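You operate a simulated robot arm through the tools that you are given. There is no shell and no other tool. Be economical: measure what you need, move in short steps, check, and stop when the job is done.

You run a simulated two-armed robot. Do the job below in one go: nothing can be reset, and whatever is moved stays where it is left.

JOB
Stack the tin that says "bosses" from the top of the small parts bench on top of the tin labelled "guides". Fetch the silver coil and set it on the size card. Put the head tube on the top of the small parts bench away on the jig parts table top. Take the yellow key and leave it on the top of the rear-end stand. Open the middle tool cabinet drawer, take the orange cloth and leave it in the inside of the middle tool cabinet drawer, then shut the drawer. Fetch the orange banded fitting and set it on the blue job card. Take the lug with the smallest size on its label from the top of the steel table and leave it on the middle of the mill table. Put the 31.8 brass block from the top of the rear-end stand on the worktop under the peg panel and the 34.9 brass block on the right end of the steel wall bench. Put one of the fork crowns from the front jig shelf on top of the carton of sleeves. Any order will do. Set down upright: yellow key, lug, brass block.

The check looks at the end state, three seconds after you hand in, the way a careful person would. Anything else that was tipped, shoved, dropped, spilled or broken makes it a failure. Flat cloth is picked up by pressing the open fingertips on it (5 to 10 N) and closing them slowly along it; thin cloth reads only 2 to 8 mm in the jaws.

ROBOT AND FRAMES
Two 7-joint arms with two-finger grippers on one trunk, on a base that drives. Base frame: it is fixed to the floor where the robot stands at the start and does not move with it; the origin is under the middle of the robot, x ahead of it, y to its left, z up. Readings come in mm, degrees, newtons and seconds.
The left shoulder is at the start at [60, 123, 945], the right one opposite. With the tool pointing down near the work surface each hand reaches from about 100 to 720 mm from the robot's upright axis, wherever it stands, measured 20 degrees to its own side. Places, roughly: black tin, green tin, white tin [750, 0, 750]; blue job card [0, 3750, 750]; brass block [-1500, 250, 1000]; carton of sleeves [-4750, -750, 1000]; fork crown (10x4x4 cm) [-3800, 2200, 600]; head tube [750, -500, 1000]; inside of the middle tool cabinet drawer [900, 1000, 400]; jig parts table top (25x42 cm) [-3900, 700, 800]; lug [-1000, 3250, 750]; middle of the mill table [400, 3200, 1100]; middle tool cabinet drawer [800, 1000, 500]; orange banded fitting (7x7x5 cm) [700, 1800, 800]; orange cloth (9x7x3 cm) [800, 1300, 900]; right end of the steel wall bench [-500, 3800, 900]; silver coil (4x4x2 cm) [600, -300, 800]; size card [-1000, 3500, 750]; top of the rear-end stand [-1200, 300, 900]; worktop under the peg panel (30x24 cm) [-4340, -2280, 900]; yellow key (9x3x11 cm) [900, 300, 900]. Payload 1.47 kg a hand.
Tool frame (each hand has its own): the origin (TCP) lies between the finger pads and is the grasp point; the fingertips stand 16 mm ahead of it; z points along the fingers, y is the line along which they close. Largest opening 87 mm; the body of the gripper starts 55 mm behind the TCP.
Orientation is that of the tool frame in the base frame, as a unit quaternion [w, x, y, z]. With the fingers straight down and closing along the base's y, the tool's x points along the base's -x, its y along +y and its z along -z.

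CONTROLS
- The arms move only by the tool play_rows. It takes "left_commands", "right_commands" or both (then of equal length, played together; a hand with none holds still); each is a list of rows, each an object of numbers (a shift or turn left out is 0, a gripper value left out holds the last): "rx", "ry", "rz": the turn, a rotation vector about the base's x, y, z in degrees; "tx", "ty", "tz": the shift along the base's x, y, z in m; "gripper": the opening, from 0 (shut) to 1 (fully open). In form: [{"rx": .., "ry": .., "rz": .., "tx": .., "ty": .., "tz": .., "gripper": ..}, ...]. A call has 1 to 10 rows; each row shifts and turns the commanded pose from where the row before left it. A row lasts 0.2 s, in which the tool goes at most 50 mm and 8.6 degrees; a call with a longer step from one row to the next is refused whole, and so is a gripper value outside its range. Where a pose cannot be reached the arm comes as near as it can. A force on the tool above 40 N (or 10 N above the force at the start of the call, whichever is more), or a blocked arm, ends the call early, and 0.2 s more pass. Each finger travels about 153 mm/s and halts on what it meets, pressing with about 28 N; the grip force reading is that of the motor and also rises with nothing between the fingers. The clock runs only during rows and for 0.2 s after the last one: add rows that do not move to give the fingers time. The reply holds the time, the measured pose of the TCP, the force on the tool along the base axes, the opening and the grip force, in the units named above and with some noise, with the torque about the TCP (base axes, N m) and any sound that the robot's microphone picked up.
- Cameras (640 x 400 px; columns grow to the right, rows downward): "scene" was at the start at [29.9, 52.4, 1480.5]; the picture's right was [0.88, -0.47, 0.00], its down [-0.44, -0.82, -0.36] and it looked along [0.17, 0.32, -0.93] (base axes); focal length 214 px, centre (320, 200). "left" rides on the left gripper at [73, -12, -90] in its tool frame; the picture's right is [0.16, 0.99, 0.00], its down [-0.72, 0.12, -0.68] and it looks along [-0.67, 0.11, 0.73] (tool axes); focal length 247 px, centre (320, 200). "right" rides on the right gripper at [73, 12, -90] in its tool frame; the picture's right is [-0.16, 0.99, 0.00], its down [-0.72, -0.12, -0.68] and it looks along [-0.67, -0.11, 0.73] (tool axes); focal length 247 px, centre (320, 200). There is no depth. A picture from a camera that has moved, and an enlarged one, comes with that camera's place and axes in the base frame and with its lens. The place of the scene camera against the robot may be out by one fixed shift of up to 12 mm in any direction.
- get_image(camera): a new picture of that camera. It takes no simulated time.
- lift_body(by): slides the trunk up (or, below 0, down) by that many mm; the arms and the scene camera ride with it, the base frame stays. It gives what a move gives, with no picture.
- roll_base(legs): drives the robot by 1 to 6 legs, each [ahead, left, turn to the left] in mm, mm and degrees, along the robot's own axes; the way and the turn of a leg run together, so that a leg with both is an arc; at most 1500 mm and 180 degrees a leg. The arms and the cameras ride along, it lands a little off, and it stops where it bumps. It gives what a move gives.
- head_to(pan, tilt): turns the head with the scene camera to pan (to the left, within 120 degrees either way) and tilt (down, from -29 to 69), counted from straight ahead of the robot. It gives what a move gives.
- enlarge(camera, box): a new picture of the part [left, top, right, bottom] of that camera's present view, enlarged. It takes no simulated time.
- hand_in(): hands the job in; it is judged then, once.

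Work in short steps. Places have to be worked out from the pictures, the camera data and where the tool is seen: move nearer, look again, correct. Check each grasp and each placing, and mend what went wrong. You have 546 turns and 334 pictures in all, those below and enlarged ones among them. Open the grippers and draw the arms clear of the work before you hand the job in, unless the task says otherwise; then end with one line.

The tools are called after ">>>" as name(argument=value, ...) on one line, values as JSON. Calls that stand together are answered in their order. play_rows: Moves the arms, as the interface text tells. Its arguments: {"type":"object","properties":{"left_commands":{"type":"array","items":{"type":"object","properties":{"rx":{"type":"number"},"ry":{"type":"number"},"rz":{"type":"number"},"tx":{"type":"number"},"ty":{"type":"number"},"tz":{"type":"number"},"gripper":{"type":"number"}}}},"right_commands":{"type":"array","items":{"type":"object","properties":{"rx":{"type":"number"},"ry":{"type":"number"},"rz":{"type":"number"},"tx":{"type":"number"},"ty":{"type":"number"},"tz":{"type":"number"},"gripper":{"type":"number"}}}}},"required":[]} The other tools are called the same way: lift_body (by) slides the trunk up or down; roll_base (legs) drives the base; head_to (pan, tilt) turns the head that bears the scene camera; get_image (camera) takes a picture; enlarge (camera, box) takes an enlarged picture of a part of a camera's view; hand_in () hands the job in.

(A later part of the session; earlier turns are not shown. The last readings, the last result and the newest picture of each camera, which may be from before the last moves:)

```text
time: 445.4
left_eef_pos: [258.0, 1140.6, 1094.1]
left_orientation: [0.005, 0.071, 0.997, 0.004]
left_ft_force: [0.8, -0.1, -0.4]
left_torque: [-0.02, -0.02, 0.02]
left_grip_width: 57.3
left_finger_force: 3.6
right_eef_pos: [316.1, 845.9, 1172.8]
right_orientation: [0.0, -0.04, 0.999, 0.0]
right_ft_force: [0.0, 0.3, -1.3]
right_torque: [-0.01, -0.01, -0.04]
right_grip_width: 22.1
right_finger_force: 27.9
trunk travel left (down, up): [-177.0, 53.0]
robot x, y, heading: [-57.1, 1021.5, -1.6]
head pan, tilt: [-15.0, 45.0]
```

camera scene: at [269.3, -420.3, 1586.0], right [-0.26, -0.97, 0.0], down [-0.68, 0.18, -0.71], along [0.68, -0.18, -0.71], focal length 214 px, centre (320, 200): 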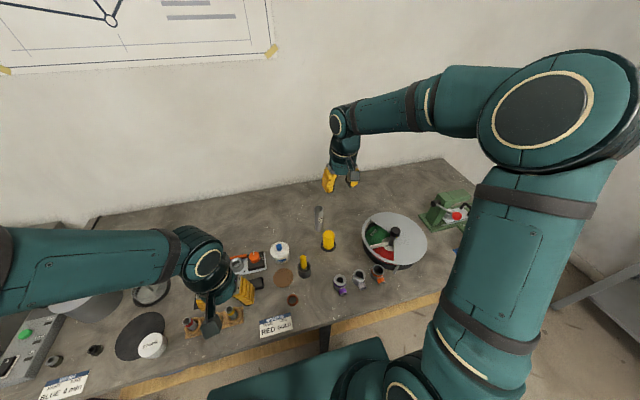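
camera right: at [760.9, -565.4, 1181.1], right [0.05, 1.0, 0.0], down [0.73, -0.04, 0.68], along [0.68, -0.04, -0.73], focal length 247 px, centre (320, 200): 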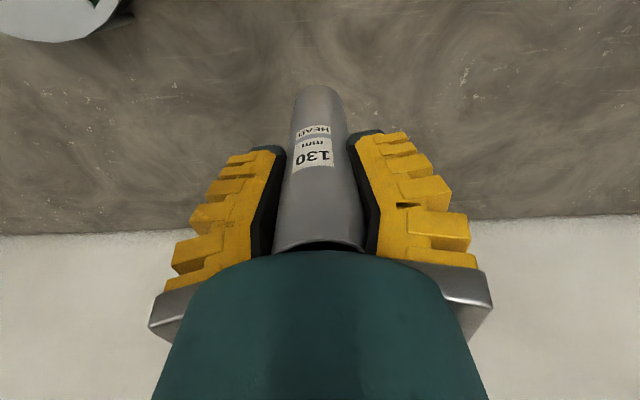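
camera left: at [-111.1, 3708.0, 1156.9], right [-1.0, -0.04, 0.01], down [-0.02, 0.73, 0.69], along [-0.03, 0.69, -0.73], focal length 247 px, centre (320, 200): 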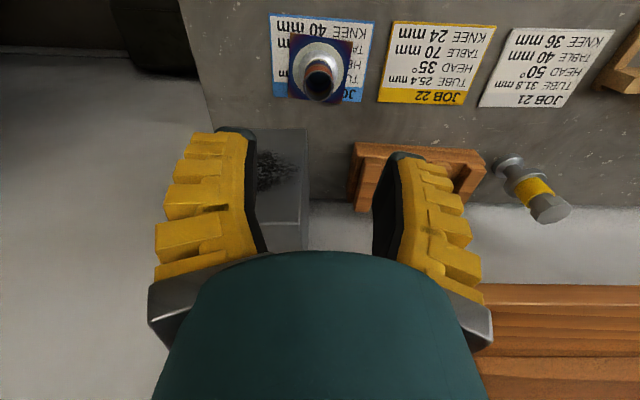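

I back up along x and turn to face the stand.

>>> roll_base(legs=[[0, 70, 1.6], [-1480, 0, 0], [0, 0, -90]])

>>> head_to(pan=0, tilt=45)

>>> get_image(camera="scene")

```text
time: 457.1
left_eef_pos: [-1352.0, 799.0, 1094.8]
left_orientation: [0.007, 0.739, 0.673, 0.0]
left_ft_force: [0.6, 0.2, -0.4]
left_torque: [0.02, -0.02, 0.02]
left_grip_width: 57.2
left_finger_force: 3.7
right_eef_pos: [-1643.2, 726.5, 1172.8]
right_orientation: [-0.001, 0.66, 0.752, 0.0]
right_ft_force: [-0.1, 1.5, -1.6]
right_torque: [0.01, 0.0, -0.02]
right_grip_width: 22.1
right_finger_force: 28.1
trunk travel left (down, up): [-177.0, 53.0]
robot x, y, heading: [-1484.6, 1106.7, -89.0]
head pan, tilt: [-15.0, 45.0]
```

```text
time: 457.9
left_eef_pos: [-1352.2, 798.7, 1093.8]
left_orientation: [0.006, 0.739, 0.674, 0.0]
left_ft_force: [0.5, -0.1, -0.5]
left_torque: [0.03, 0.01, -0.01]
left_grip_width: 57.5
left_finger_force: 4.0
right_eef_pos: [-1643.1, 727.3, 1174.4]
right_orientation: [0.0, 0.659, 0.752, 0.0]
right_ft_force: [-0.5, -0.9, -1.5]
right_torque: [0.04, -0.01, 0.0]
right_grip_width: 22.3
right_finger_force: 27.7
trunk travel left (down, up): [-177.0, 53.0]
robot x, y, heading: [-1484.0, 1113.5, -88.6]
head pan, tilt: [0.0, 45.0]
```

```text
100 pictures are left
camera scene: at [-1489.7, 1022.9, 1585.9], right [-1.0, -0.02, 0.0], down [-0.01, 0.71, -0.71], along [0.01, -0.71, -0.71], focal length 214 px, centre (320, 200)
```

scene: 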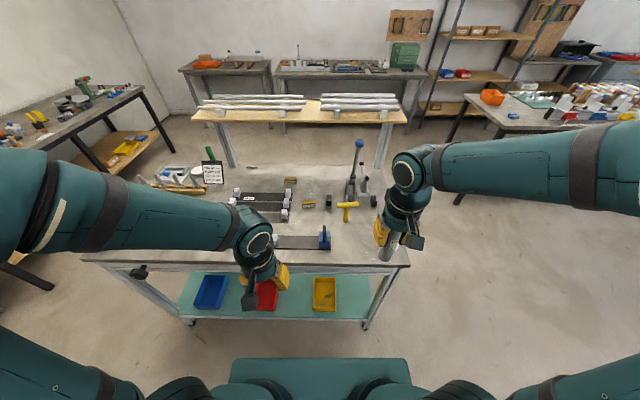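

Key still upright. The 31.8 block is at about (-1428,352). I move closer: ahead 175, right 50.

>>> roll_base(legs=[[175, -50, 0]])

>>> play_rows(left_commands=[{"ty": -0.045, "tx": -0.004, "gripper": 1.0}, {"ty": -0.045, "tx": -0.004}, {"ty": -0.045, "tx": -0.004}, {"ty": -0.045, "tx": -0.004}, {"ty": -0.045, "tx": -0.004}, {"tz": -0.03}, {}])

>>> get_image(camera="left")

```text
time: 459.4
left_eef_pos: [-1397.5, 625.2, 1093.7]
left_orientation: [0.005, 0.739, 0.674, 0.0]
left_ft_force: [-0.8, -0.2, -0.7]
left_torque: [0.03, -0.02, 0.0]
left_grip_width: 57.3
left_finger_force: 3.8
right_eef_pos: [-1688.4, 551.7, 1172.2]
right_orientation: [0.0, 0.659, 0.752, -0.001]
right_ft_force: [-0.1, -0.1, -0.1]
right_torque: [0.03, -0.01, -0.01]
right_grip_width: 22.0
right_finger_force: 27.6
trunk travel left (down, up): [-177.0, 53.0]
robot x, y, heading: [-1532.9, 937.8, -88.7]
head pan, tilt: [0.0, 45.0]
```

```text
time: 461.0
left_eef_pos: [-1418.2, 399.1, 1063.8]
left_orientation: [0.007, 0.739, 0.674, -0.001]
left_ft_force: [0.0, 0.2, -0.5]
left_torque: [0.02, 0.02, 0.0]
left_grip_width: 87.0
left_finger_force: 0.1
right_eef_pos: [-1687.6, 551.3, 1172.6]
right_orientation: [0.0, 0.659, 0.752, -0.001]
right_ft_force: [0.4, 0.1, -0.8]
right_torque: [-0.01, 0.01, 0.01]
right_grip_width: 22.0
right_finger_force: 27.8
trunk travel left (down, up): [-177.0, 53.0]
robot x, y, heading: [-1532.4, 935.4, -88.7]
head pan, tilt: [0.0, 45.0]
```

```text
99 pictures are left
camera left: at [-1423.3, 474.3, 1151.5], right [1.0, 0.07, 0.01], down [0.04, -0.72, 0.69], along [0.05, -0.69, -0.73], focal length 247 px, centre (320, 200)
```

left: 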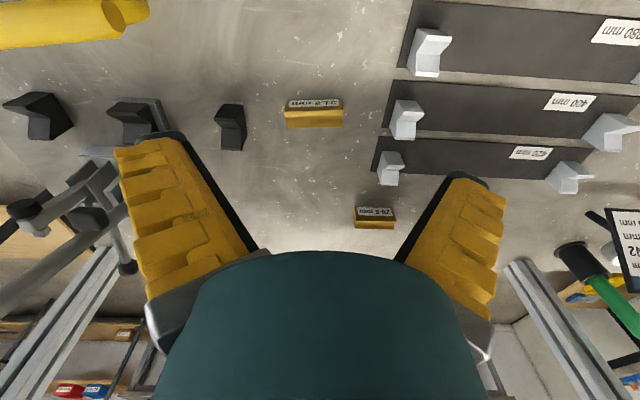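

Block at (-1420,359), needs +11° turn. I align above it and descend to 910.

>>> play_rows(left_commands=[{"rz": 5.5, "ty": -0.02, "tx": -0.001}, {"rz": 5.5, "ty": -0.02, "tx": -0.001}, {"tz": -0.04}, {"tz": -0.04}, {"tz": -0.04}, {"tz": -0.03}, {}])

>>> get_image(camera="left")

```text
time: 462.6
left_eef_pos: [-1419.4, 363.1, 913.5]
left_orientation: [0.007, 0.672, 0.741, 0.0]
left_ft_force: [0.2, 0.5, -0.1]
left_torque: [0.02, 0.01, -0.04]
left_grip_width: 87.0
left_finger_force: 0.0
right_eef_pos: [-1687.9, 553.5, 1174.0]
right_orientation: [-0.001, 0.66, 0.752, -0.001]
right_ft_force: [0.5, 0.1, -1.2]
right_torque: [0.0, -0.01, 0.0]
right_grip_width: 22.1
right_finger_force: 27.6
trunk travel left (down, up): [-177.0, 53.0]
robot x, y, heading: [-1530.9, 938.4, -89.0]
head pan, tilt: [0.0, 45.0]
```

```text
98 pictures are left
camera left: at [-1440.1, 435.9, 1002.3], right [0.97, 0.26, 0.01], down [0.18, -0.7, 0.69], along [0.18, -0.66, -0.73], focal length 247 px, centre (320, 200)
```

left: 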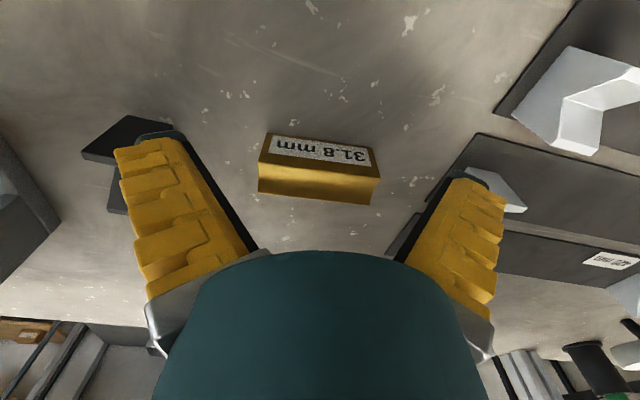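

Aligned. I shift -5 mm in y, lower to 897, and close.

>>> play_rows(left_commands=[{"ty": -0.005, "tz": -0.01}, {"tz": -0.007}, {}, {"gripper": 0.75}, {"gripper": 0.5}, {"gripper": 0.3}, {}, {}])

>>> play_rows(left_commands=[{"tz": 0.015}, {"tz": 0.03}, {"tz": 0.04}, {"tz": 0.04}, {"tz": 0.04}, {}])

>>> get_image(camera="left")

```text
time: 464.4
left_eef_pos: [-1419.7, 356.8, 896.2]
left_orientation: [0.005, 0.671, 0.742, 0.0]
left_ft_force: [0.3, -0.5, -0.6]
left_torque: [-0.03, -0.01, -0.01]
left_grip_width: 60.1
left_finger_force: 28.0
right_eef_pos: [-1689.2, 552.5, 1171.9]
right_orientation: [0.0, 0.659, 0.752, 0.0]
right_ft_force: [0.2, -0.8, -1.2]
right_torque: [0.04, -0.01, 0.0]
right_grip_width: 22.0
right_finger_force: 27.6
trunk travel left (down, up): [-177.0, 53.0]
robot x, y, heading: [-1534.4, 937.6, -88.7]
head pan, tilt: [0.0, 45.0]
```

```text
time: 465.8
left_eef_pos: [-1419.0, 358.4, 1061.1]
left_orientation: [0.007, 0.671, 0.742, 0.0]
left_ft_force: [0.2, 0.5, -3.5]
left_torque: [0.01, 0.01, 0.0]
left_grip_width: 60.1
left_finger_force: 27.9
right_eef_pos: [-1688.2, 551.8, 1172.8]
right_orientation: [-0.001, 0.66, 0.752, -0.001]
right_ft_force: [-0.3, 0.1, -1.5]
right_torque: [0.03, -0.03, -0.05]
right_grip_width: 22.0
right_finger_force: 27.4
trunk travel left (down, up): [-177.0, 53.0]
robot x, y, heading: [-1529.7, 938.1, -88.3]
head pan, tilt: [0.0, 45.0]
```

```text
97 pictures are left
camera left: at [-1439.1, 429.2, 1149.1], right [0.97, 0.26, 0.01], down [0.18, -0.7, 0.69], along [0.18, -0.66, -0.73], focal length 247 px, centre (320, 200)
```

left: 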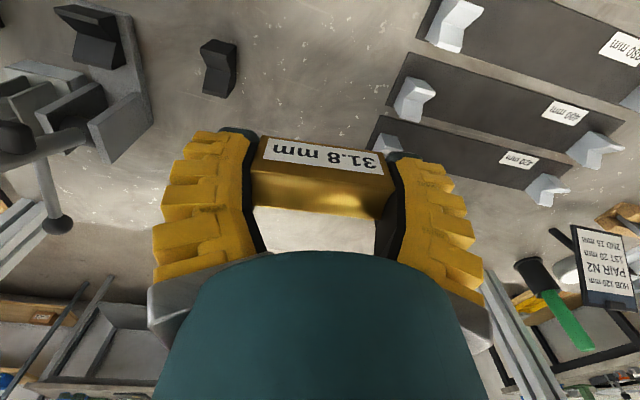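

Block held. I lift it higher and pull back, then back off, turn to face -x and advance toward the jig parts table.

>>> play_rows(left_commands=[{"tz": 0.04, "ty": 0.02}, {"tz": 0.03, "ty": 0.035}, {"ty": 0.045}, {"ty": 0.045}, {"ty": 0.04}, {}])

>>> roll_base(legs=[[-150, 0, 0], [0, 0, -91], [900, 0, 0]])

>>> head_to(pan=0, tilt=25)

>>> get_image(camera="scene")

```text
time: 467.2
left_eef_pos: [-1420.9, 543.3, 1132.3]
left_orientation: [0.006, 0.671, 0.742, 0.0]
left_ft_force: [0.0, 0.2, -2.8]
left_torque: [-0.04, -0.02, 0.02]
left_grip_width: 59.9
left_finger_force: 28.0
right_eef_pos: [-1688.9, 552.1, 1174.0]
right_orientation: [0.0, 0.66, 0.752, -0.001]
right_ft_force: [0.0, 0.0, -0.6]
right_torque: [0.03, -0.03, 0.02]
right_grip_width: 22.3
right_finger_force: 28.2
trunk travel left (down, up): [-177.0, 53.0]
robot x, y, heading: [-1531.5, 938.4, -89.2]
head pan, tilt: [0.0, 45.0]
```

```text
time: 476.8
left_eef_pos: [-2828.8, 959.0, 1131.7]
left_orientation: [0.005, 0.999, 0.051, -0.004]
left_ft_force: [-0.3, -0.5, -3.5]
left_torque: [-0.01, 0.0, -0.01]
left_grip_width: 60.3
left_finger_force: 27.8
right_eef_pos: [-2821.1, 1226.0, 1172.2]
right_orientation: [-0.001, 0.998, 0.067, 0.001]
right_ft_force: [0.9, 0.2, -1.5]
right_torque: [0.0, -0.01, 0.02]
right_grip_width: 22.1
right_finger_force: 28.5
trunk travel left (down, up): [-177.0, 53.0]
robot x, y, heading: [-2437.4, 1072.3, -178.7]
head pan, tilt: [0.0, 45.0]
```

```text
time: 477.6
left_eef_pos: [-2828.3, 960.0, 1132.4]
left_orientation: [0.004, 0.999, 0.051, -0.004]
left_ft_force: [-1.0, -0.2, -3.1]
left_torque: [-0.01, 0.03, -0.03]
left_grip_width: 60.2
left_finger_force: 27.5
right_eef_pos: [-2820.2, 1226.4, 1173.3]
right_orientation: [0.0, 0.998, 0.068, 0.001]
right_ft_force: [-0.2, 0.1, -1.3]
right_torque: [-0.01, -0.02, 0.03]
right_grip_width: 22.0
right_finger_force: 28.3
trunk travel left (down, up): [-177.0, 53.0]
robot x, y, heading: [-2432.0, 1070.0, -178.7]
head pan, tilt: [0.0, 25.0]
```

```text
96 pictures are left
camera scene: at [-2543.8, 1070.6, 1616.4], right [-0.02, 1.0, 0.0], down [0.42, 0.01, -0.91], along [-0.91, -0.02, -0.42], focal length 214 px, centre (320, 200)
```

scene: 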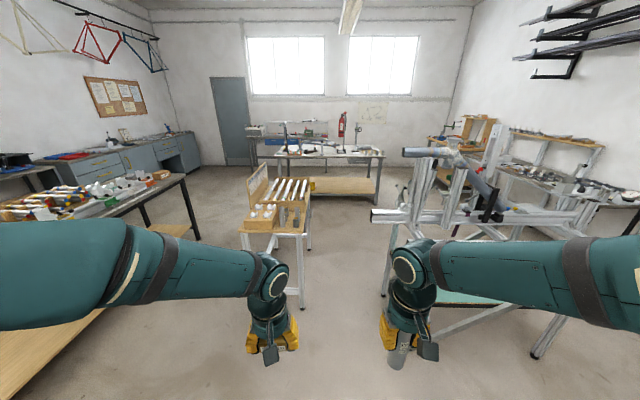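

I enlarge the jig parts table ahead.

>>> enlarge(camera="scene", box=[225, 160, 345, 245])

>>> enlarge(camera="scene", box=[370, 100, 620, 290])

```text
4.71 times, centred on (285, 202) of scene
camera zoom: at [-2543.8, 1070.6, 1616.4], right [-0.02, 1.0, 0.0], down [0.42, 0.01, -0.91], along [-0.91, -0.02, -0.42], focal length 1009 px, centre (485, 188)
```

zoom: 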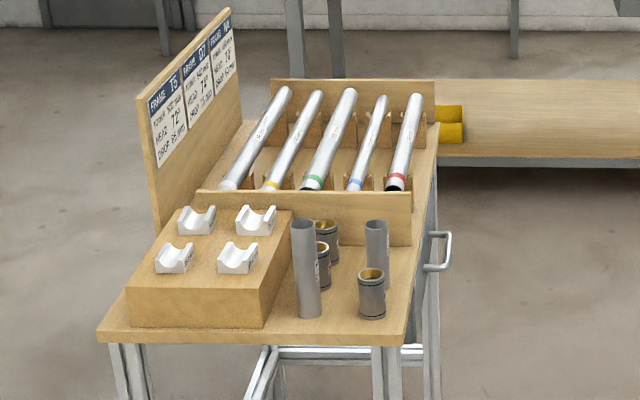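

```text
2.11 times, centred on (495, 195) of scene
camera zoom: at [-2543.8, 1070.6, 1616.4], right [-0.02, 1.0, 0.0], down [0.42, 0.01, -0.91], along [-0.91, -0.02, -0.42], focal length 452 px, centre (-48, 210)
```

zoom: 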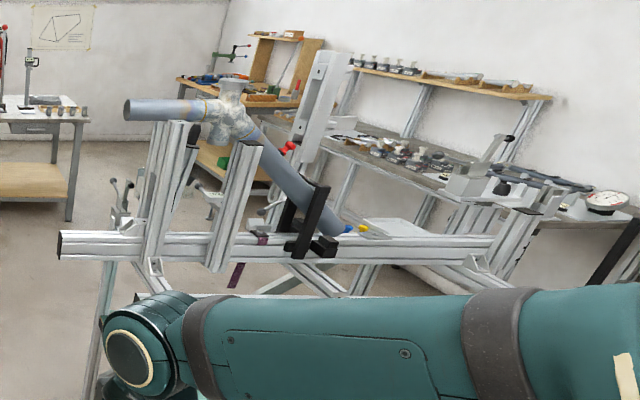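

The head tube must go among the parts at the table's right front. I drive in to about (-3300,700).

>>> roll_base(legs=[[0, 360, -1.3], [860, 0, 0]])

>>> head_to(pan=0, tilt=45)

>>> get_image(camera="scene")

>>> get_image(camera="right")

```text
time: 485.4
left_eef_pos: [-3671.2, 604.2, 1131.6]
left_orientation: [0.004, 0.999, 0.044, -0.004]
left_ft_force: [-0.1, 0.1, -2.7]
left_torque: [-0.03, 0.03, -0.02]
left_grip_width: 60.0
left_finger_force: 28.2
right_eef_pos: [-3658.4, 872.4, 1172.6]
right_orientation: [-0.001, 0.998, 0.06, 0.0]
right_ft_force: [0.6, -0.1, -0.8]
right_torque: [0.02, -0.02, -0.02]
right_grip_width: 21.8
right_finger_force: 27.9
trunk travel left (down, up): [-177.0, 53.0]
robot x, y, heading: [-3271.0, 709.2, -179.2]
head pan, tilt: [0.0, 25.0]
```

```text
time: 486.2
left_eef_pos: [-3670.3, 605.4, 1132.8]
left_orientation: [0.004, 0.999, 0.045, -0.005]
left_ft_force: [0.6, 0.0, -2.3]
left_torque: [0.0, 0.0, 0.0]
left_grip_width: 60.1
left_finger_force: 28.6
right_eef_pos: [-3657.6, 871.5, 1173.0]
right_orientation: [-0.001, 0.998, 0.059, 0.0]
right_ft_force: [0.3, -1.0, -1.3]
right_torque: [0.01, 0.01, 0.01]
right_grip_width: 22.3
right_finger_force: 28.1
trunk travel left (down, up): [-177.0, 53.0]
robot x, y, heading: [-3275.2, 710.8, -179.2]
head pan, tilt: [0.0, 45.0]
```

```text
93 pictures are left
camera scene: at [-3372.7, 712.5, 1586.0], right [-0.01, 1.0, 0.0], down [0.71, 0.01, -0.71], along [-0.71, -0.01, -0.71], focal length 214 px, centre (320, 200)
```

scene: 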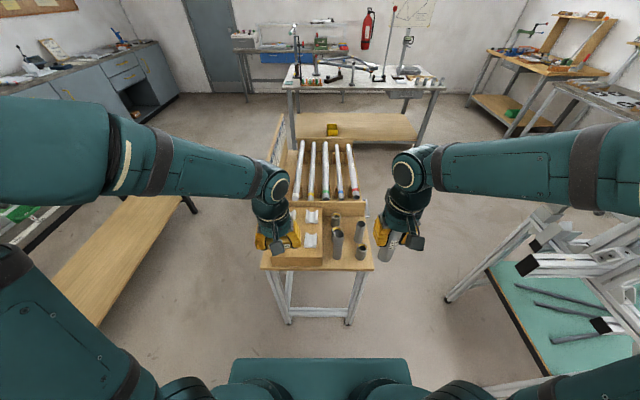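

```text
92 pictures are left
camera right: at [-3585.7, 868.9, 1263.3], right [-0.04, -1.0, 0.0], down [-0.73, 0.03, 0.68], along [-0.68, 0.03, -0.73], focal length 247 px, centre (320, 200)
```

right: 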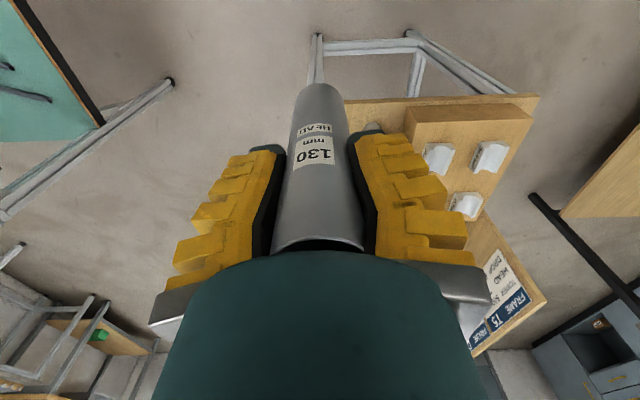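

I zoom on the table's front part.

>>> enlarge(camera="scene", box=[255, 190, 385, 280])

```text
4.44 times, centred on (320, 235) of scene
camera zoom: at [-3372.7, 712.5, 1586.0], right [-0.01, 1.0, 0.0], down [0.71, 0.01, -0.71], along [-0.71, -0.01, -0.71], focal length 953 px, centre (320, 44)
```

zoom: 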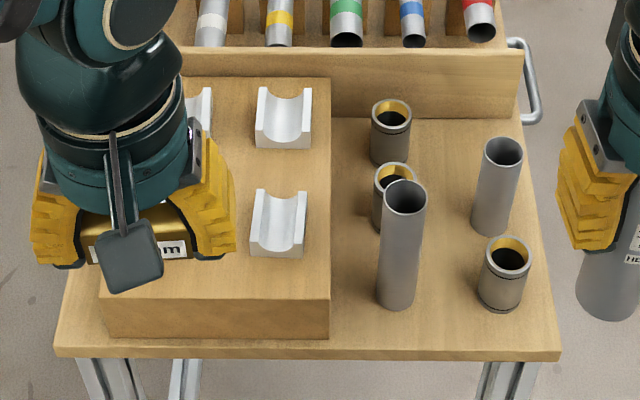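

The best spot is between the four standing pieces, about (-3858,808). I go there high while turning the right hand +83° so its fingers close along x.

>>> play_rows(right_commands=[{"rz": 8.3, "tx": -0.02, "ty": -0.004}, {"rz": 8.3, "tx": -0.02, "ty": -0.006}, {"rz": 8.3, "tx": -0.02, "ty": -0.006}, {"rz": 8.3, "tx": -0.02, "ty": -0.007}, {"rz": 8.3, "tx": -0.02, "ty": -0.007}, {"rz": 8.3, "tx": -0.02, "ty": -0.007}, {"rz": 8.3, "tx": -0.02, "ty": -0.007}, {"rz": 8.3, "tx": -0.02, "ty": -0.007}, {"rz": 8.3, "tx": -0.02, "ty": -0.007}, {"rz": 8.3, "tx": -0.02, "ty": -0.006}])

>>> get_image(camera="right")

>>> enlarge(camera="scene", box=[285, 150, 405, 280])

```text
time: 488.4
left_eef_pos: [-3670.4, 605.6, 1132.5]
left_orientation: [0.004, 0.999, 0.045, -0.004]
left_ft_force: [-0.7, 0.6, -2.9]
left_torque: [-0.01, -0.01, 0.0]
left_grip_width: 59.9
left_finger_force: 27.9
right_eef_pos: [-3858.0, 808.1, 1171.8]
right_orientation: [0.0, 0.707, 0.707, 0.0]
right_ft_force: [0.4, -0.8, -1.7]
right_torque: [-0.02, 0.02, -0.03]
right_grip_width: 22.2
right_finger_force: 28.4
trunk travel left (down, up): [-177.0, 53.0]
robot x, y, heading: [-3277.0, 709.9, -179.2]
head pan, tilt: [0.0, 45.0]
```

```text
90 pictures are left
camera right: at [-3848.5, 881.3, 1262.6], right [0.99, -0.16, 0.0], down [-0.11, -0.72, 0.68], along [-0.11, -0.67, -0.73], focal length 247 px, centre (320, 200)
```

right: 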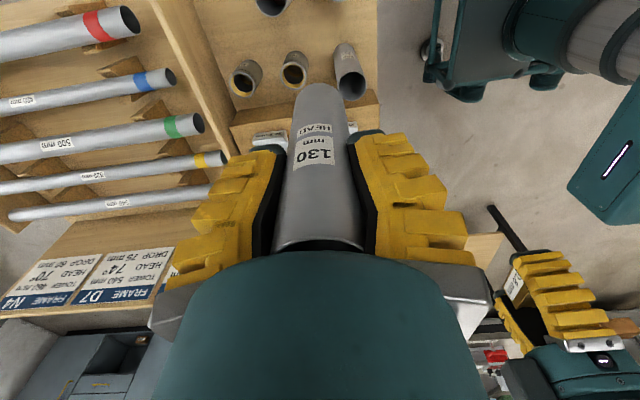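

```text
3.08 times, centred on (345, 215) of scene
camera zoom: at [-3373.9, 712.2, 1585.8], right [-0.01, 1.0, 0.0], down [0.71, 0.01, -0.71], along [-0.71, -0.01, -0.71], focal length 660 px, centre (243, 154)
```

zoom: 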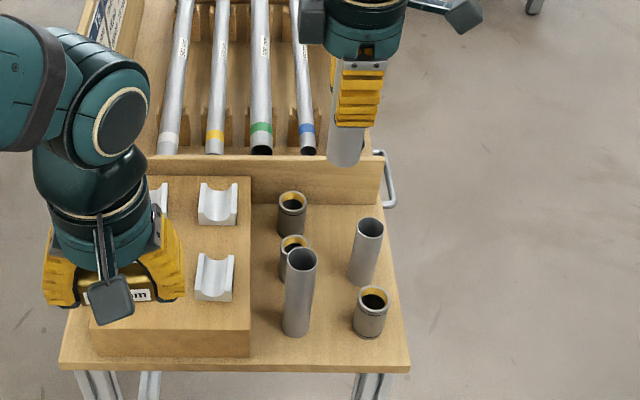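

Neighbours located; the centre spot is (-3866,820). I shift there and descend to 1000 (tube bottom ~913... above the tall pieces' tops is passed with ~20 mm side gaps), checking on the way.

>>> play_rows(right_commands=[{"tx": -0.008, "ty": 0.012}, {"tz": -0.04}, {"tz": -0.04}, {"tz": -0.03}, {}])

>>> get_image(camera="right")

>>> enlarge(camera="scene", box=[305, 180, 395, 280])

```text
time: 489.6
left_eef_pos: [-3670.2, 604.7, 1132.2]
left_orientation: [0.005, 0.999, 0.044, -0.004]
left_ft_force: [-0.6, 0.1, -2.2]
left_torque: [0.01, 0.04, -0.01]
left_grip_width: 60.1
left_finger_force: 27.9
right_eef_pos: [-3865.9, 817.8, 1061.8]
right_orientation: [0.0, 0.708, 0.706, -0.002]
right_ft_force: [0.0, -0.6, -1.1]
right_torque: [0.0, 0.0, 0.01]
right_grip_width: 21.9
right_finger_force: 28.0
trunk travel left (down, up): [-177.0, 53.0]
robot x, y, heading: [-3277.4, 709.2, -179.5]
head pan, tilt: [0.0, 45.0]
```

```text
88 pictures are left
camera right: at [-3854.8, 891.0, 1151.9], right [0.99, -0.16, 0.0], down [-0.12, -0.72, 0.68], along [-0.11, -0.67, -0.73], focal length 247 px, centre (320, 200)
```

right: 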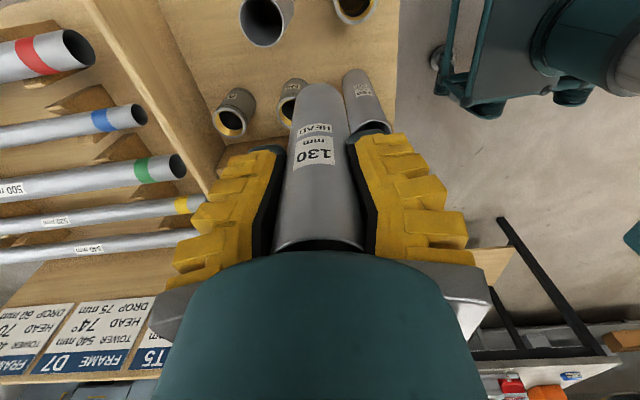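

```text
4.00 times, centred on (350, 230) of scene
camera zoom: at [-3372.5, 712.5, 1585.9], right [-0.01, 1.0, 0.0], down [0.71, 0.01, -0.71], along [-0.71, -0.01, -0.71], focal length 858 px, centre (200, 80)
```

zoom: 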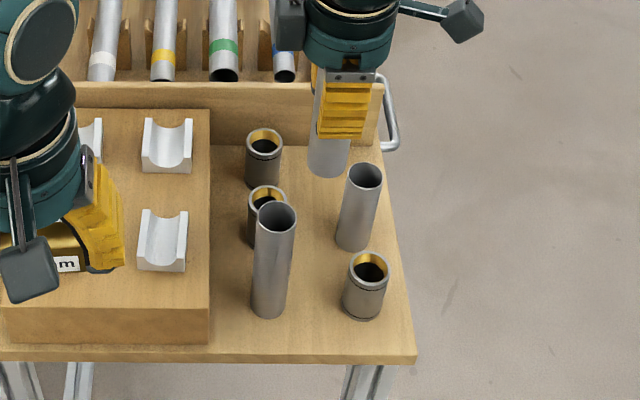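

The gap there is too tight for the fingers. The area farther back, about (-3962,842), is roomier. I drive 60 mm closer and move above it.

>>> roll_base(legs=[[60, 0, 0]])

>>> play_rows(right_commands=[{"tx": -0.018, "ty": 0.012}, {"tx": -0.018, "ty": 0.012}, {}])

>>> get_image(camera="right")

>>> enlarge(camera="scene", box=[305, 180, 395, 280])

```text
time: 490.6
left_eef_pos: [-3731.4, 603.6, 1133.0]
left_orientation: [0.005, 0.999, 0.045, -0.003]
left_ft_force: [-0.9, -0.6, -2.3]
left_torque: [-0.02, -0.04, 0.01]
left_grip_width: 60.1
left_finger_force: 28.1
right_eef_pos: [-3927.1, 817.3, 1061.4]
right_orientation: [0.0, 0.708, 0.707, 0.0]
right_ft_force: [-1.2, -0.2, -2.0]
right_torque: [0.01, -0.03, 0.03]
right_grip_width: 22.1
right_finger_force: 27.8
trunk travel left (down, up): [-177.0, 53.0]
robot x, y, heading: [-3331.2, 711.4, -179.2]
head pan, tilt: [0.0, 45.0]
```

```text
time: 491.4
left_eef_pos: [-3730.4, 602.7, 1132.8]
left_orientation: [0.005, 0.999, 0.046, -0.003]
left_ft_force: [0.8, -0.2, -2.7]
left_torque: [0.02, 0.02, 0.02]
left_grip_width: 60.2
left_finger_force: 28.6
right_eef_pos: [-3958.6, 838.5, 1061.8]
right_orientation: [-0.001, 0.707, 0.707, -0.001]
right_ft_force: [0.2, -0.1, -1.2]
right_torque: [-0.01, 0.0, 0.01]
right_grip_width: 22.2
right_finger_force: 28.2
trunk travel left (down, up): [-177.0, 53.0]
robot x, y, heading: [-3334.0, 711.5, -179.4]
head pan, tilt: [0.0, 45.0]
```

```text
86 pictures are left
camera right: at [-3949.3, 911.7, 1152.2], right [0.99, -0.16, 0.0], down [-0.12, -0.72, 0.68], along [-0.11, -0.67, -0.73], focal length 247 px, centre (320, 200)
```

right: 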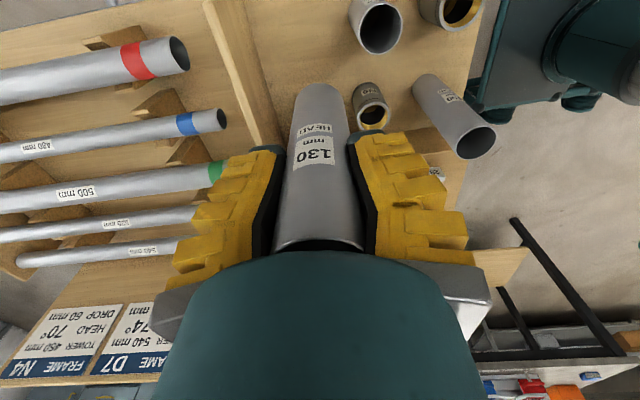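

```text
4.00 times, centred on (350, 230) of scene
camera zoom: at [-3432.2, 711.5, 1585.9], right [-0.01, 1.0, 0.0], down [0.71, 0.01, -0.71], along [-0.71, -0.01, -0.71], focal length 858 px, centre (200, 80)
```

zoom: 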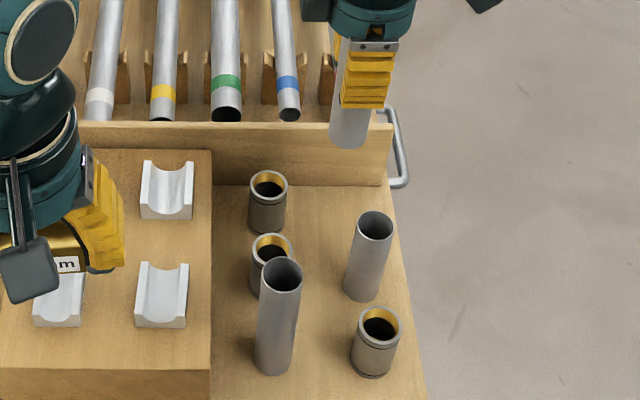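

I fine-tune to (-3965,835) and descend toward the table.

>>> play_rows(right_commands=[{"tx": -0.006, "ty": -0.003}, {"tz": -0.04}, {"tz": -0.04}, {"tz": -0.04}, {"tz": -0.02}, {}])

>>> get_image(camera="right")

>>> enlarge(camera="scene", box=[305, 180, 395, 280])

```text
time: 492.8
left_eef_pos: [-3729.7, 603.9, 1132.0]
left_orientation: [0.005, 0.999, 0.046, -0.004]
left_ft_force: [0.5, -0.1, -3.8]
left_torque: [-0.01, -0.02, 0.01]
left_grip_width: 60.3
left_finger_force: 27.9
right_eef_pos: [-3965.7, 837.3, 922.1]
right_orientation: [-0.001, 0.707, 0.707, -0.001]
right_ft_force: [0.1, 0.3, -1.8]
right_torque: [0.02, -0.03, 0.0]
right_grip_width: 21.8
right_finger_force: 27.9
trunk travel left (down, up): [-177.0, 53.0]
robot x, y, heading: [-3336.6, 709.8, -179.0]
head pan, tilt: [0.0, 45.0]
```

```text
84 pictures are left
camera right: at [-3955.9, 910.4, 1011.3], right [0.99, -0.16, 0.0], down [-0.12, -0.72, 0.68], along [-0.11, -0.67, -0.73], focal length 247 px, centre (320, 200)
```

right: 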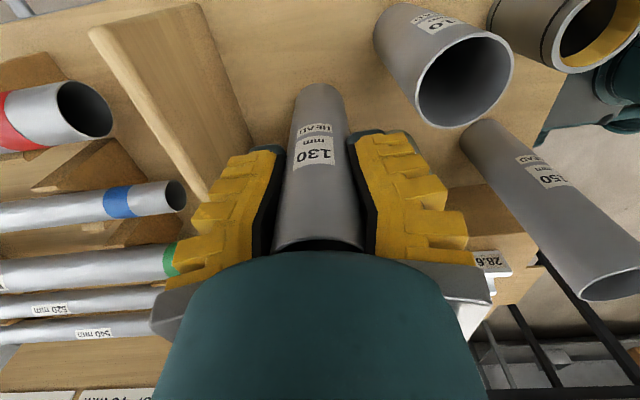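

```text
4.00 times, centred on (350, 230) of scene
camera zoom: at [-3432.7, 711.7, 1585.9], right [-0.01, 1.0, 0.0], down [0.71, 0.01, -0.71], along [-0.71, -0.01, -0.71], focal length 858 px, centre (200, 80)
```

zoom: 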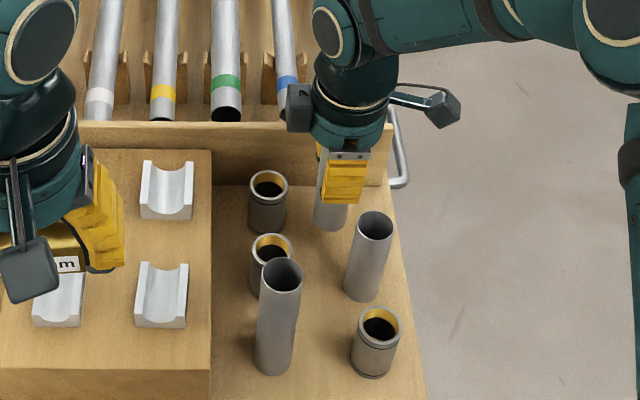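

Clear on all sides. I lower slowly to contact.

>>> play_rows(right_commands=[{"tz": -0.006}, {"tz": -0.005}, {"tz": -0.004}, {"tz": -0.004}, {"tz": -0.003}, {}])

```text
time: 494.2
left_eef_pos: [-3730.2, 604.3, 1132.5]
left_orientation: [0.005, 0.999, 0.045, -0.004]
left_ft_force: [-0.3, -0.1, -2.5]
left_torque: [0.05, 0.04, 0.02]
left_grip_width: 60.0
left_finger_force: 27.5
right_eef_pos: [-3967.4, 837.9, 899.9]
right_orientation: [-0.001, 0.707, 0.707, -0.001]
right_ft_force: [-0.3, -0.1, -1.7]
right_torque: [0.0, 0.01, 0.0]
right_grip_width: 22.0
right_finger_force: 28.5
trunk travel left (down, up): [-177.0, 53.0]
robot x, y, heading: [-3335.0, 707.2, -179.0]
head pan, tilt: [0.0, 45.0]
```

>>> play_rows(right_commands=[{"tz": -0.004}, {"tz": -0.004}, {"tz": -0.004}, {"tz": -0.003}, {"tz": -0.003}, {}])

```text
time: 495.6
left_eef_pos: [-3728.6, 603.3, 1133.8]
left_orientation: [0.004, 0.999, 0.046, -0.006]
left_ft_force: [1.0, 0.0, -2.6]
left_torque: [0.01, 0.01, 0.01]
left_grip_width: 60.3
left_finger_force: 27.5
right_eef_pos: [-3967.3, 837.4, 884.7]
right_orientation: [-0.001, 0.707, 0.707, -0.001]
right_ft_force: [1.2, 4.2, 23.5]
right_torque: [-0.11, -0.06, -0.02]
right_grip_width: 24.7
right_finger_force: 27.7
trunk travel left (down, up): [-177.0, 53.0]
robot x, y, heading: [-3332.4, 707.1, -179.1]
head pan, tilt: [0.0, 45.0]
```

Contact. I ease off, open just enough and rise.

>>> play_rows(right_commands=[{"tz": 0.002}, {"gripper": 0.4}, {"gripper": 0.47}, {}, {"tz": 0.03}, {"tz": 0.04}, {"tz": 0.045}, {"tz": 0.045}, {"tz": 0.045}, {}])

>>> enlarge(camera="scene", box=[305, 180, 395, 280])

```text
time: 497.8
left_eef_pos: [-3729.9, 602.8, 1131.6]
left_orientation: [0.005, 0.999, 0.046, -0.003]
left_ft_force: [0.1, -0.4, -2.6]
left_torque: [0.01, -0.01, 0.02]
left_grip_width: 60.0
left_finger_force: 28.1
right_eef_pos: [-3967.2, 836.4, 1088.7]
right_orientation: [0.0, 0.707, 0.707, 0.0]
right_ft_force: [0.5, -0.4, 0.4]
right_torque: [-0.02, 0.02, -0.04]
right_grip_width: 46.6
right_finger_force: 3.6
trunk travel left (down, up): [-177.0, 53.0]
robot x, y, heading: [-3332.3, 710.9, -179.3]
head pan, tilt: [0.0, 45.0]
```

```text
4.00 times, centred on (350, 230) of scene
camera zoom: at [-3433.3, 711.7, 1585.8], right [-0.01, 1.0, 0.0], down [0.71, 0.01, -0.71], along [-0.71, -0.01, -0.71], focal length 858 px, centre (200, 80)
```

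zoom: 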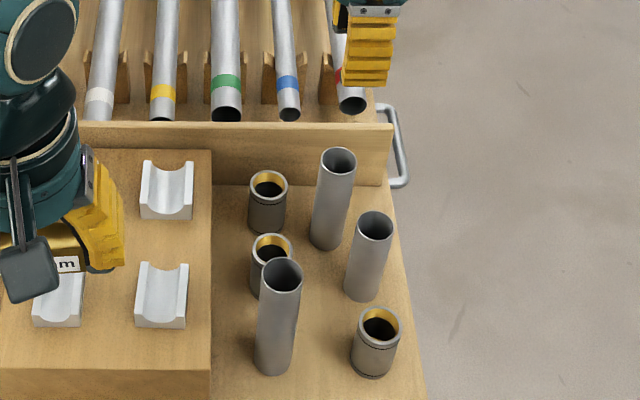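

The head tube stands on the jig parts table. Now I look right, toward the front jig and its shelf.

>>> play_rows(right_commands=[{"tz": 0.045, "tx": 0.02}, {"tx": 0.045}, {"tx": 0.045}, {"tx": 0.045}, {"tx": 0.045}, {}])

>>> head_to(pan=-85, tilt=25)

>>> get_image(camera="scene")

```text
time: 499.2
left_eef_pos: [-3731.1, 604.1, 1132.1]
left_orientation: [0.004, 0.999, 0.045, -0.005]
left_ft_force: [-1.0, -0.1, -2.3]
left_torque: [0.01, -0.01, 0.0]
left_grip_width: 60.0
left_finger_force: 28.0
right_eef_pos: [-3765.7, 839.6, 1132.2]
right_orientation: [0.0, 0.707, 0.707, -0.001]
right_ft_force: [0.1, 1.1, -0.3]
right_torque: [0.02, 0.0, -0.02]
right_grip_width: 46.5
right_finger_force: 3.4
trunk travel left (down, up): [-177.0, 53.0]
robot x, y, heading: [-3332.9, 709.9, -179.3]
head pan, tilt: [0.0, 45.0]
```

```text
time: 500.8
left_eef_pos: [-3730.5, 603.0, 1133.3]
left_orientation: [0.004, 0.999, 0.046, -0.004]
left_ft_force: [-0.3, -0.6, -3.0]
left_torque: [0.02, 0.02, 0.01]
left_grip_width: 60.1
left_finger_force: 28.2
right_eef_pos: [-3764.8, 838.5, 1132.8]
right_orientation: [-0.001, 0.707, 0.707, -0.001]
right_ft_force: [0.3, -0.2, 0.4]
right_torque: [-0.01, 0.04, 0.04]
right_grip_width: 46.4
right_finger_force: 4.4
trunk travel left (down, up): [-177.0, 53.0]
robot x, y, heading: [-3334.3, 713.1, -179.1]
head pan, tilt: [-85.0, 25.0]
```

```text
81 pictures are left
camera scene: at [-3360.5, 804.3, 1616.5], right [0.99, 0.1, 0.0], down [0.04, -0.42, -0.91], along [-0.09, 0.9, -0.42], focal length 214 px, centre (320, 200)
```

scene: 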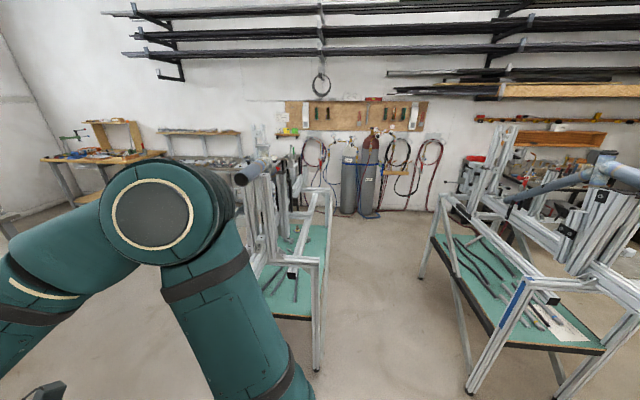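

The front jig stands at x<-3477, y 1600-2400, with a green shelf. I back to x≈-2950 and strafe right into the aisle.

>>> roll_base(legs=[[-390, 0, 0], [0, -1100, 0]])

>>> head_to(pan=0, tilt=40)

>>> get_image(camera="scene")

```text
time: 513.0
left_eef_pos: [-3358.3, 1735.7, 1132.9]
left_orientation: [0.005, 0.999, 0.044, -0.004]
left_ft_force: [-0.1, -0.9, -3.4]
left_torque: [0.01, 0.0, 0.01]
left_grip_width: 59.9
left_finger_force: 28.1
right_eef_pos: [-3394.0, 1970.3, 1132.9]
right_orientation: [-0.001, 0.707, 0.707, 0.0]
right_ft_force: [-0.5, 0.3, 0.5]
right_torque: [-0.05, 0.01, -0.04]
right_grip_width: 46.6
right_finger_force: 4.3
trunk travel left (down, up): [-177.0, 53.0]
robot x, y, heading: [-2963.0, 1839.7, -179.5]
head pan, tilt: [-85.0, 25.0]
```

```text
time: 514.5
left_eef_pos: [-3357.8, 1736.1, 1132.4]
left_orientation: [0.005, 0.999, 0.044, -0.004]
left_ft_force: [0.1, -1.0, -2.2]
left_torque: [-0.04, -0.01, -0.03]
left_grip_width: 59.9
left_finger_force: 27.6
right_eef_pos: [-3393.8, 1971.2, 1132.4]
right_orientation: [-0.001, 0.708, 0.706, 0.0]
right_ft_force: [0.2, 0.0, -0.1]
right_torque: [-0.03, 0.01, 0.02]
right_grip_width: 46.5
right_finger_force: 3.9
trunk travel left (down, up): [-177.0, 53.0]
robot x, y, heading: [-2967.6, 1842.7, -179.5]
head pan, tilt: [0.0, 40.0]
```

```text
80 pictures are left
camera scene: at [-3064.7, 1843.0, 1593.2], right [-0.01, 1.0, 0.0], down [0.64, 0.01, -0.77], along [-0.77, -0.01, -0.64], focal length 214 px, centre (320, 200)
```

scene: 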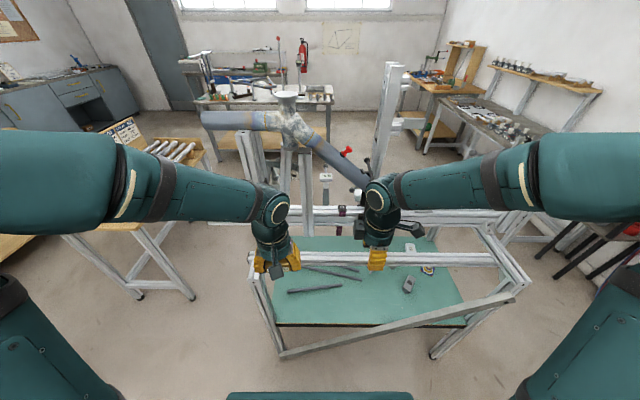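

I zoom onto the shelf.

>>> enlarge(camera="scene", box=[240, 210, 480, 340])

>>> get_image(camera="right")

```text
2.67 times, centred on (360, 275) of scene
camera zoom: at [-3064.7, 1843.0, 1593.2], right [-0.01, 1.0, 0.0], down [0.64, 0.01, -0.77], along [-0.77, -0.01, -0.64], focal length 572 px, centre (213, 0)
```

zoom: 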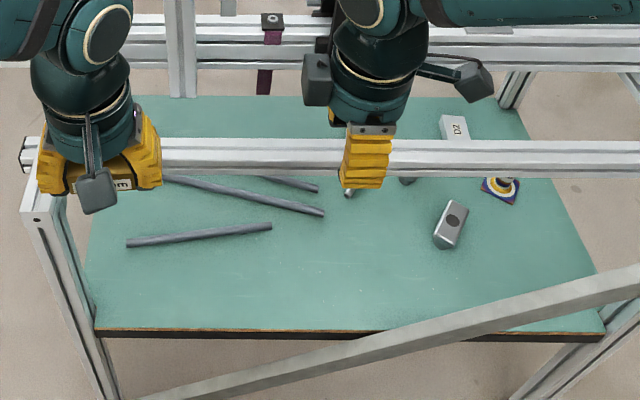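

```text
78 pictures are left
camera right: at [-3383.5, 2043.7, 1222.5], right [0.99, -0.16, 0.0], down [-0.12, -0.72, 0.68], along [-0.11, -0.67, -0.73], focal length 247 px, centre (320, 200)
```

right: 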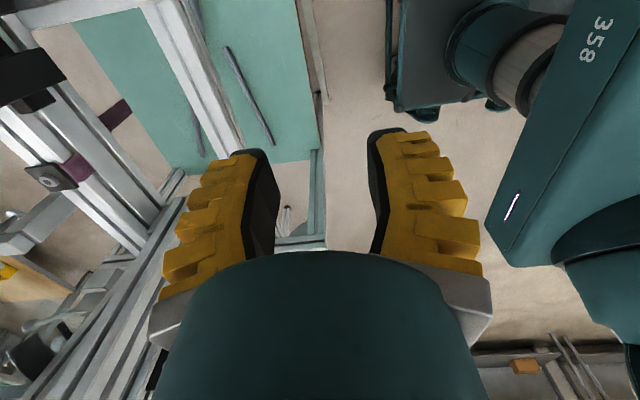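

Shelf z≈595, front edge x≈-3434, overhead beam at (x -3523, z 905-955); crown at about (-3603,2255) with its long axis ~39° off. I'll reach in under the beam with a 45° tool. First both hands are rearranged: left tucked aside, right turned -129°.

>>> play_rows(right_commands=[{"rz": -8.1}, {"rz": -8.1}, {"rz": -8.1}, {"rz": -8.1}, {"rz": -8.1}, {"rz": -8.1}, {"rz": -8.1}, {"rz": -8.1}, {"rz": -8.1}, {"rz": -8.1}], left_commands=[{"tz": 0.03, "ty": -0.02}, {"tz": 0.03, "ty": -0.02}, {"tz": 0.03, "ty": -0.02}, {"tz": 0.03, "ty": -0.02, "tx": 0.015}, {"ty": -0.025, "tx": 0.015}, {"ty": -0.025, "tx": 0.015}, {"ty": -0.025, "tx": 0.015}, {"ty": -0.025, "tx": 0.015}, {"ty": -0.02, "tx": 0.015}, {"tx": 0.015}])

>>> play_rows(right_commands=[{"rz": -8.1}, {"rz": -8.1}, {"rz": -8.1}, {"rz": -8.1}, {"rz": -8.1}, {"rz": -8.0}, {"rx": 4.75, "ry": 5.8}, {"rx": 4.75, "ry": 5.8}, {"rx": 4.75, "ry": 5.8}, {"rx": 4.75, "ry": 5.8}])

>>> play_rows(right_commands=[{"rx": 4.75, "ry": 5.8}, {"rx": 4.75, "ry": 5.8}, {}])

>>> get_image(camera="scene")

```text
time: 516.8
left_eef_pos: [-3252.5, 1535.2, 1254.5]
left_orientation: [0.004, 0.999, 0.044, -0.005]
left_ft_force: [-0.1, 0.3, -3.1]
left_torque: [-0.02, 0.0, -0.02]
left_grip_width: 60.1
left_finger_force: 28.4
right_eef_pos: [-3395.4, 1971.4, 1131.3]
right_orientation: [0.0, 0.997, 0.075, -0.001]
right_ft_force: [0.5, 0.2, 0.5]
right_torque: [0.02, -0.01, -0.02]
right_grip_width: 46.8
right_finger_force: 4.1
trunk travel left (down, up): [-177.0, 53.0]
robot x, y, heading: [-2961.2, 1839.8, -179.3]
head pan, tilt: [0.0, 40.0]
```

```text
time: 519.0
left_eef_pos: [-3252.1, 1534.2, 1253.9]
left_orientation: [0.004, 0.999, 0.044, -0.005]
left_ft_force: [-0.5, -0.6, -3.9]
left_torque: [0.01, 0.01, 0.01]
left_grip_width: 60.1
left_finger_force: 27.9
right_eef_pos: [-3393.4, 1970.7, 1133.2]
right_orientation: [-0.087, 0.909, -0.328, -0.244]
right_ft_force: [0.2, -0.9, 0.2]
right_torque: [0.03, 0.01, -0.02]
right_grip_width: 46.6
right_finger_force: 4.0
trunk travel left (down, up): [-177.0, 53.0]
robot x, y, heading: [-2960.0, 1842.4, -179.6]
head pan, tilt: [0.0, 40.0]
```

```text
time: 519.8
left_eef_pos: [-3253.3, 1534.7, 1254.8]
left_orientation: [0.004, 0.999, 0.042, -0.004]
left_ft_force: [0.5, 0.7, -3.5]
left_torque: [-0.02, 0.01, 0.01]
left_grip_width: 60.3
left_finger_force: 28.2
right_eef_pos: [-3394.0, 1972.7, 1132.5]
right_orientation: [-0.129, 0.869, -0.313, -0.361]
right_ft_force: [-0.3, -0.9, 0.0]
right_torque: [0.01, -0.04, 0.02]
right_grip_width: 46.9
right_finger_force: 3.8
trunk travel left (down, up): [-177.0, 53.0]
robot x, y, heading: [-2964.8, 1841.6, -179.5]
head pan, tilt: [0.0, 40.0]
```

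```text
77 pictures are left
camera scene: at [-3064.5, 1843.1, 1593.2], right [-0.01, 1.0, 0.0], down [0.64, 0.01, -0.77], along [-0.77, -0.01, -0.64], focal length 214 px, centre (320, 200)
```

scene: 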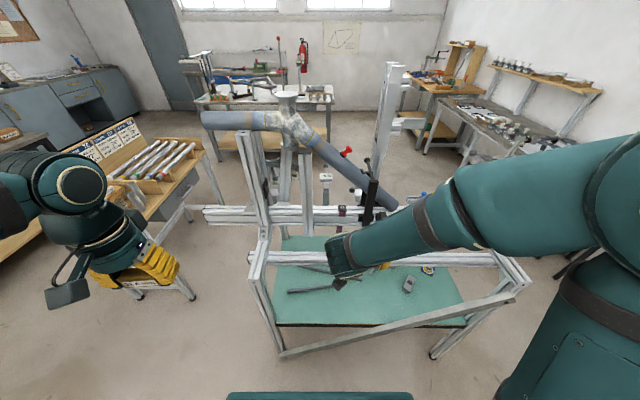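

Tool orientation is right. I lower the trunk 150 mm and shift the base a little (ahead 40, right 100).

>>> lift_body(by=-150)

>>> play_rows(right_commands=[{"tz": -0.035, "tx": 0.012}, {"tz": -0.035, "tx": 0.012}, {"tz": -0.035, "tx": 0.012}, {}])

>>> roll_base(legs=[[40, -100, 0]])

>>> get_image(camera="right")

>>> get_image(camera="scene")

```text
time: 521.5
left_eef_pos: [-3252.7, 1535.9, 1105.2]
left_orientation: [0.004, 0.999, 0.043, -0.004]
left_ft_force: [0.4, -0.3, -2.9]
left_torque: [-0.01, 0.01, 0.02]
left_grip_width: 60.2
left_finger_force: 27.7
right_eef_pos: [-3394.1, 1970.9, 981.7]
right_orientation: [-0.128, 0.87, -0.312, -0.361]
right_ft_force: [-0.1, 0.5, 0.1]
right_torque: [0.01, 0.0, -0.01]
right_grip_width: 46.7
right_finger_force: 4.0
trunk travel left (down, up): [-27.0, 203.0]
robot x, y, heading: [-2963.8, 1840.3, -179.1]
head pan, tilt: [0.0, 40.0]
```

```text
time: 522.5
left_eef_pos: [-3253.9, 1535.1, 1105.8]
left_orientation: [0.005, 0.999, 0.044, -0.004]
left_ft_force: [0.0, -0.4, -2.1]
left_torque: [-0.01, 0.01, 0.02]
left_grip_width: 59.8
left_finger_force: 28.0
right_eef_pos: [-3365.6, 1969.6, 874.2]
right_orientation: [-0.129, 0.869, -0.313, -0.36]
right_ft_force: [0.1, 0.2, 0.7]
right_torque: [0.02, -0.02, 0.0]
right_grip_width: 46.7
right_finger_force: 4.6
right hand out of reach, approached as far as the arm can: row 3
trunk travel left (down, up): [-27.0, 203.0]
robot x, y, heading: [-2962.8, 1841.7, -179.4]
head pan, tilt: [0.0, 40.0]
```

```text
time: 524.0
left_eef_pos: [-3293.4, 1631.9, 1105.0]
left_orientation: [0.005, 0.999, 0.047, -0.004]
left_ft_force: [0.4, 0.2, -1.9]
left_torque: [-0.02, 0.0, -0.01]
left_grip_width: 60.0
left_finger_force: 28.1
right_eef_pos: [-3407.4, 2065.5, 874.2]
right_orientation: [-0.127, 0.87, -0.311, -0.361]
right_ft_force: [-0.4, 0.8, -0.5]
right_torque: [0.01, 0.03, -0.03]
right_grip_width: 46.4
right_finger_force: 4.0
trunk travel left (down, up): [-27.0, 203.0]
robot x, y, heading: [-3003.9, 1940.7, -179.5]
head pan, tilt: [0.0, 40.0]
```

```text
76 pictures are left
camera right: at [-3327.9, 1984.5, 886.9], right [-0.71, -0.69, 0.11], down [0.05, 0.11, 0.99], along [-0.7, 0.71, -0.04], focal length 247 px, centre (320, 200)
```

right: 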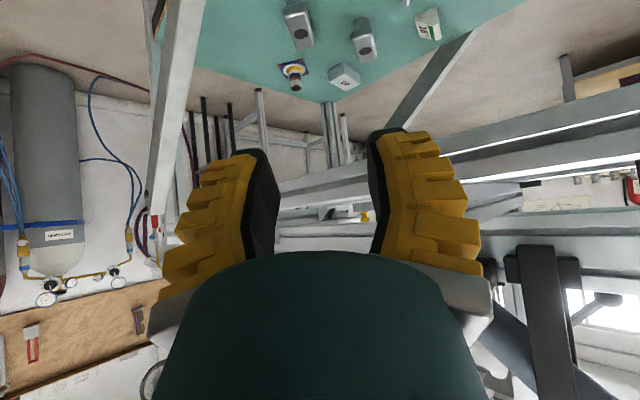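

```text
75 pictures are left
camera scene: at [-3105.8, 1942.2, 1443.1], right [-0.01, 1.0, 0.0], down [0.64, 0.01, -0.77], along [-0.77, -0.01, -0.64], focal length 214 px, centre (320, 200)
```

scene: 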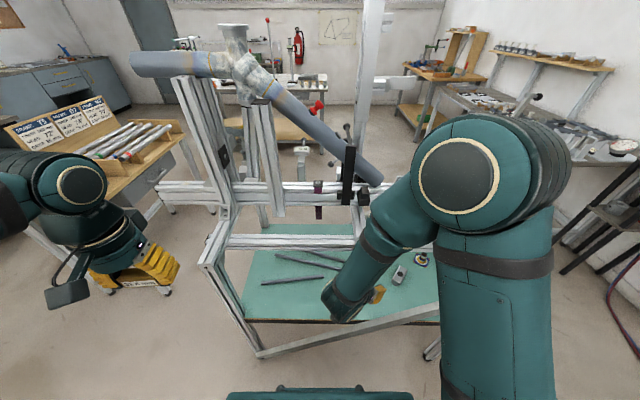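

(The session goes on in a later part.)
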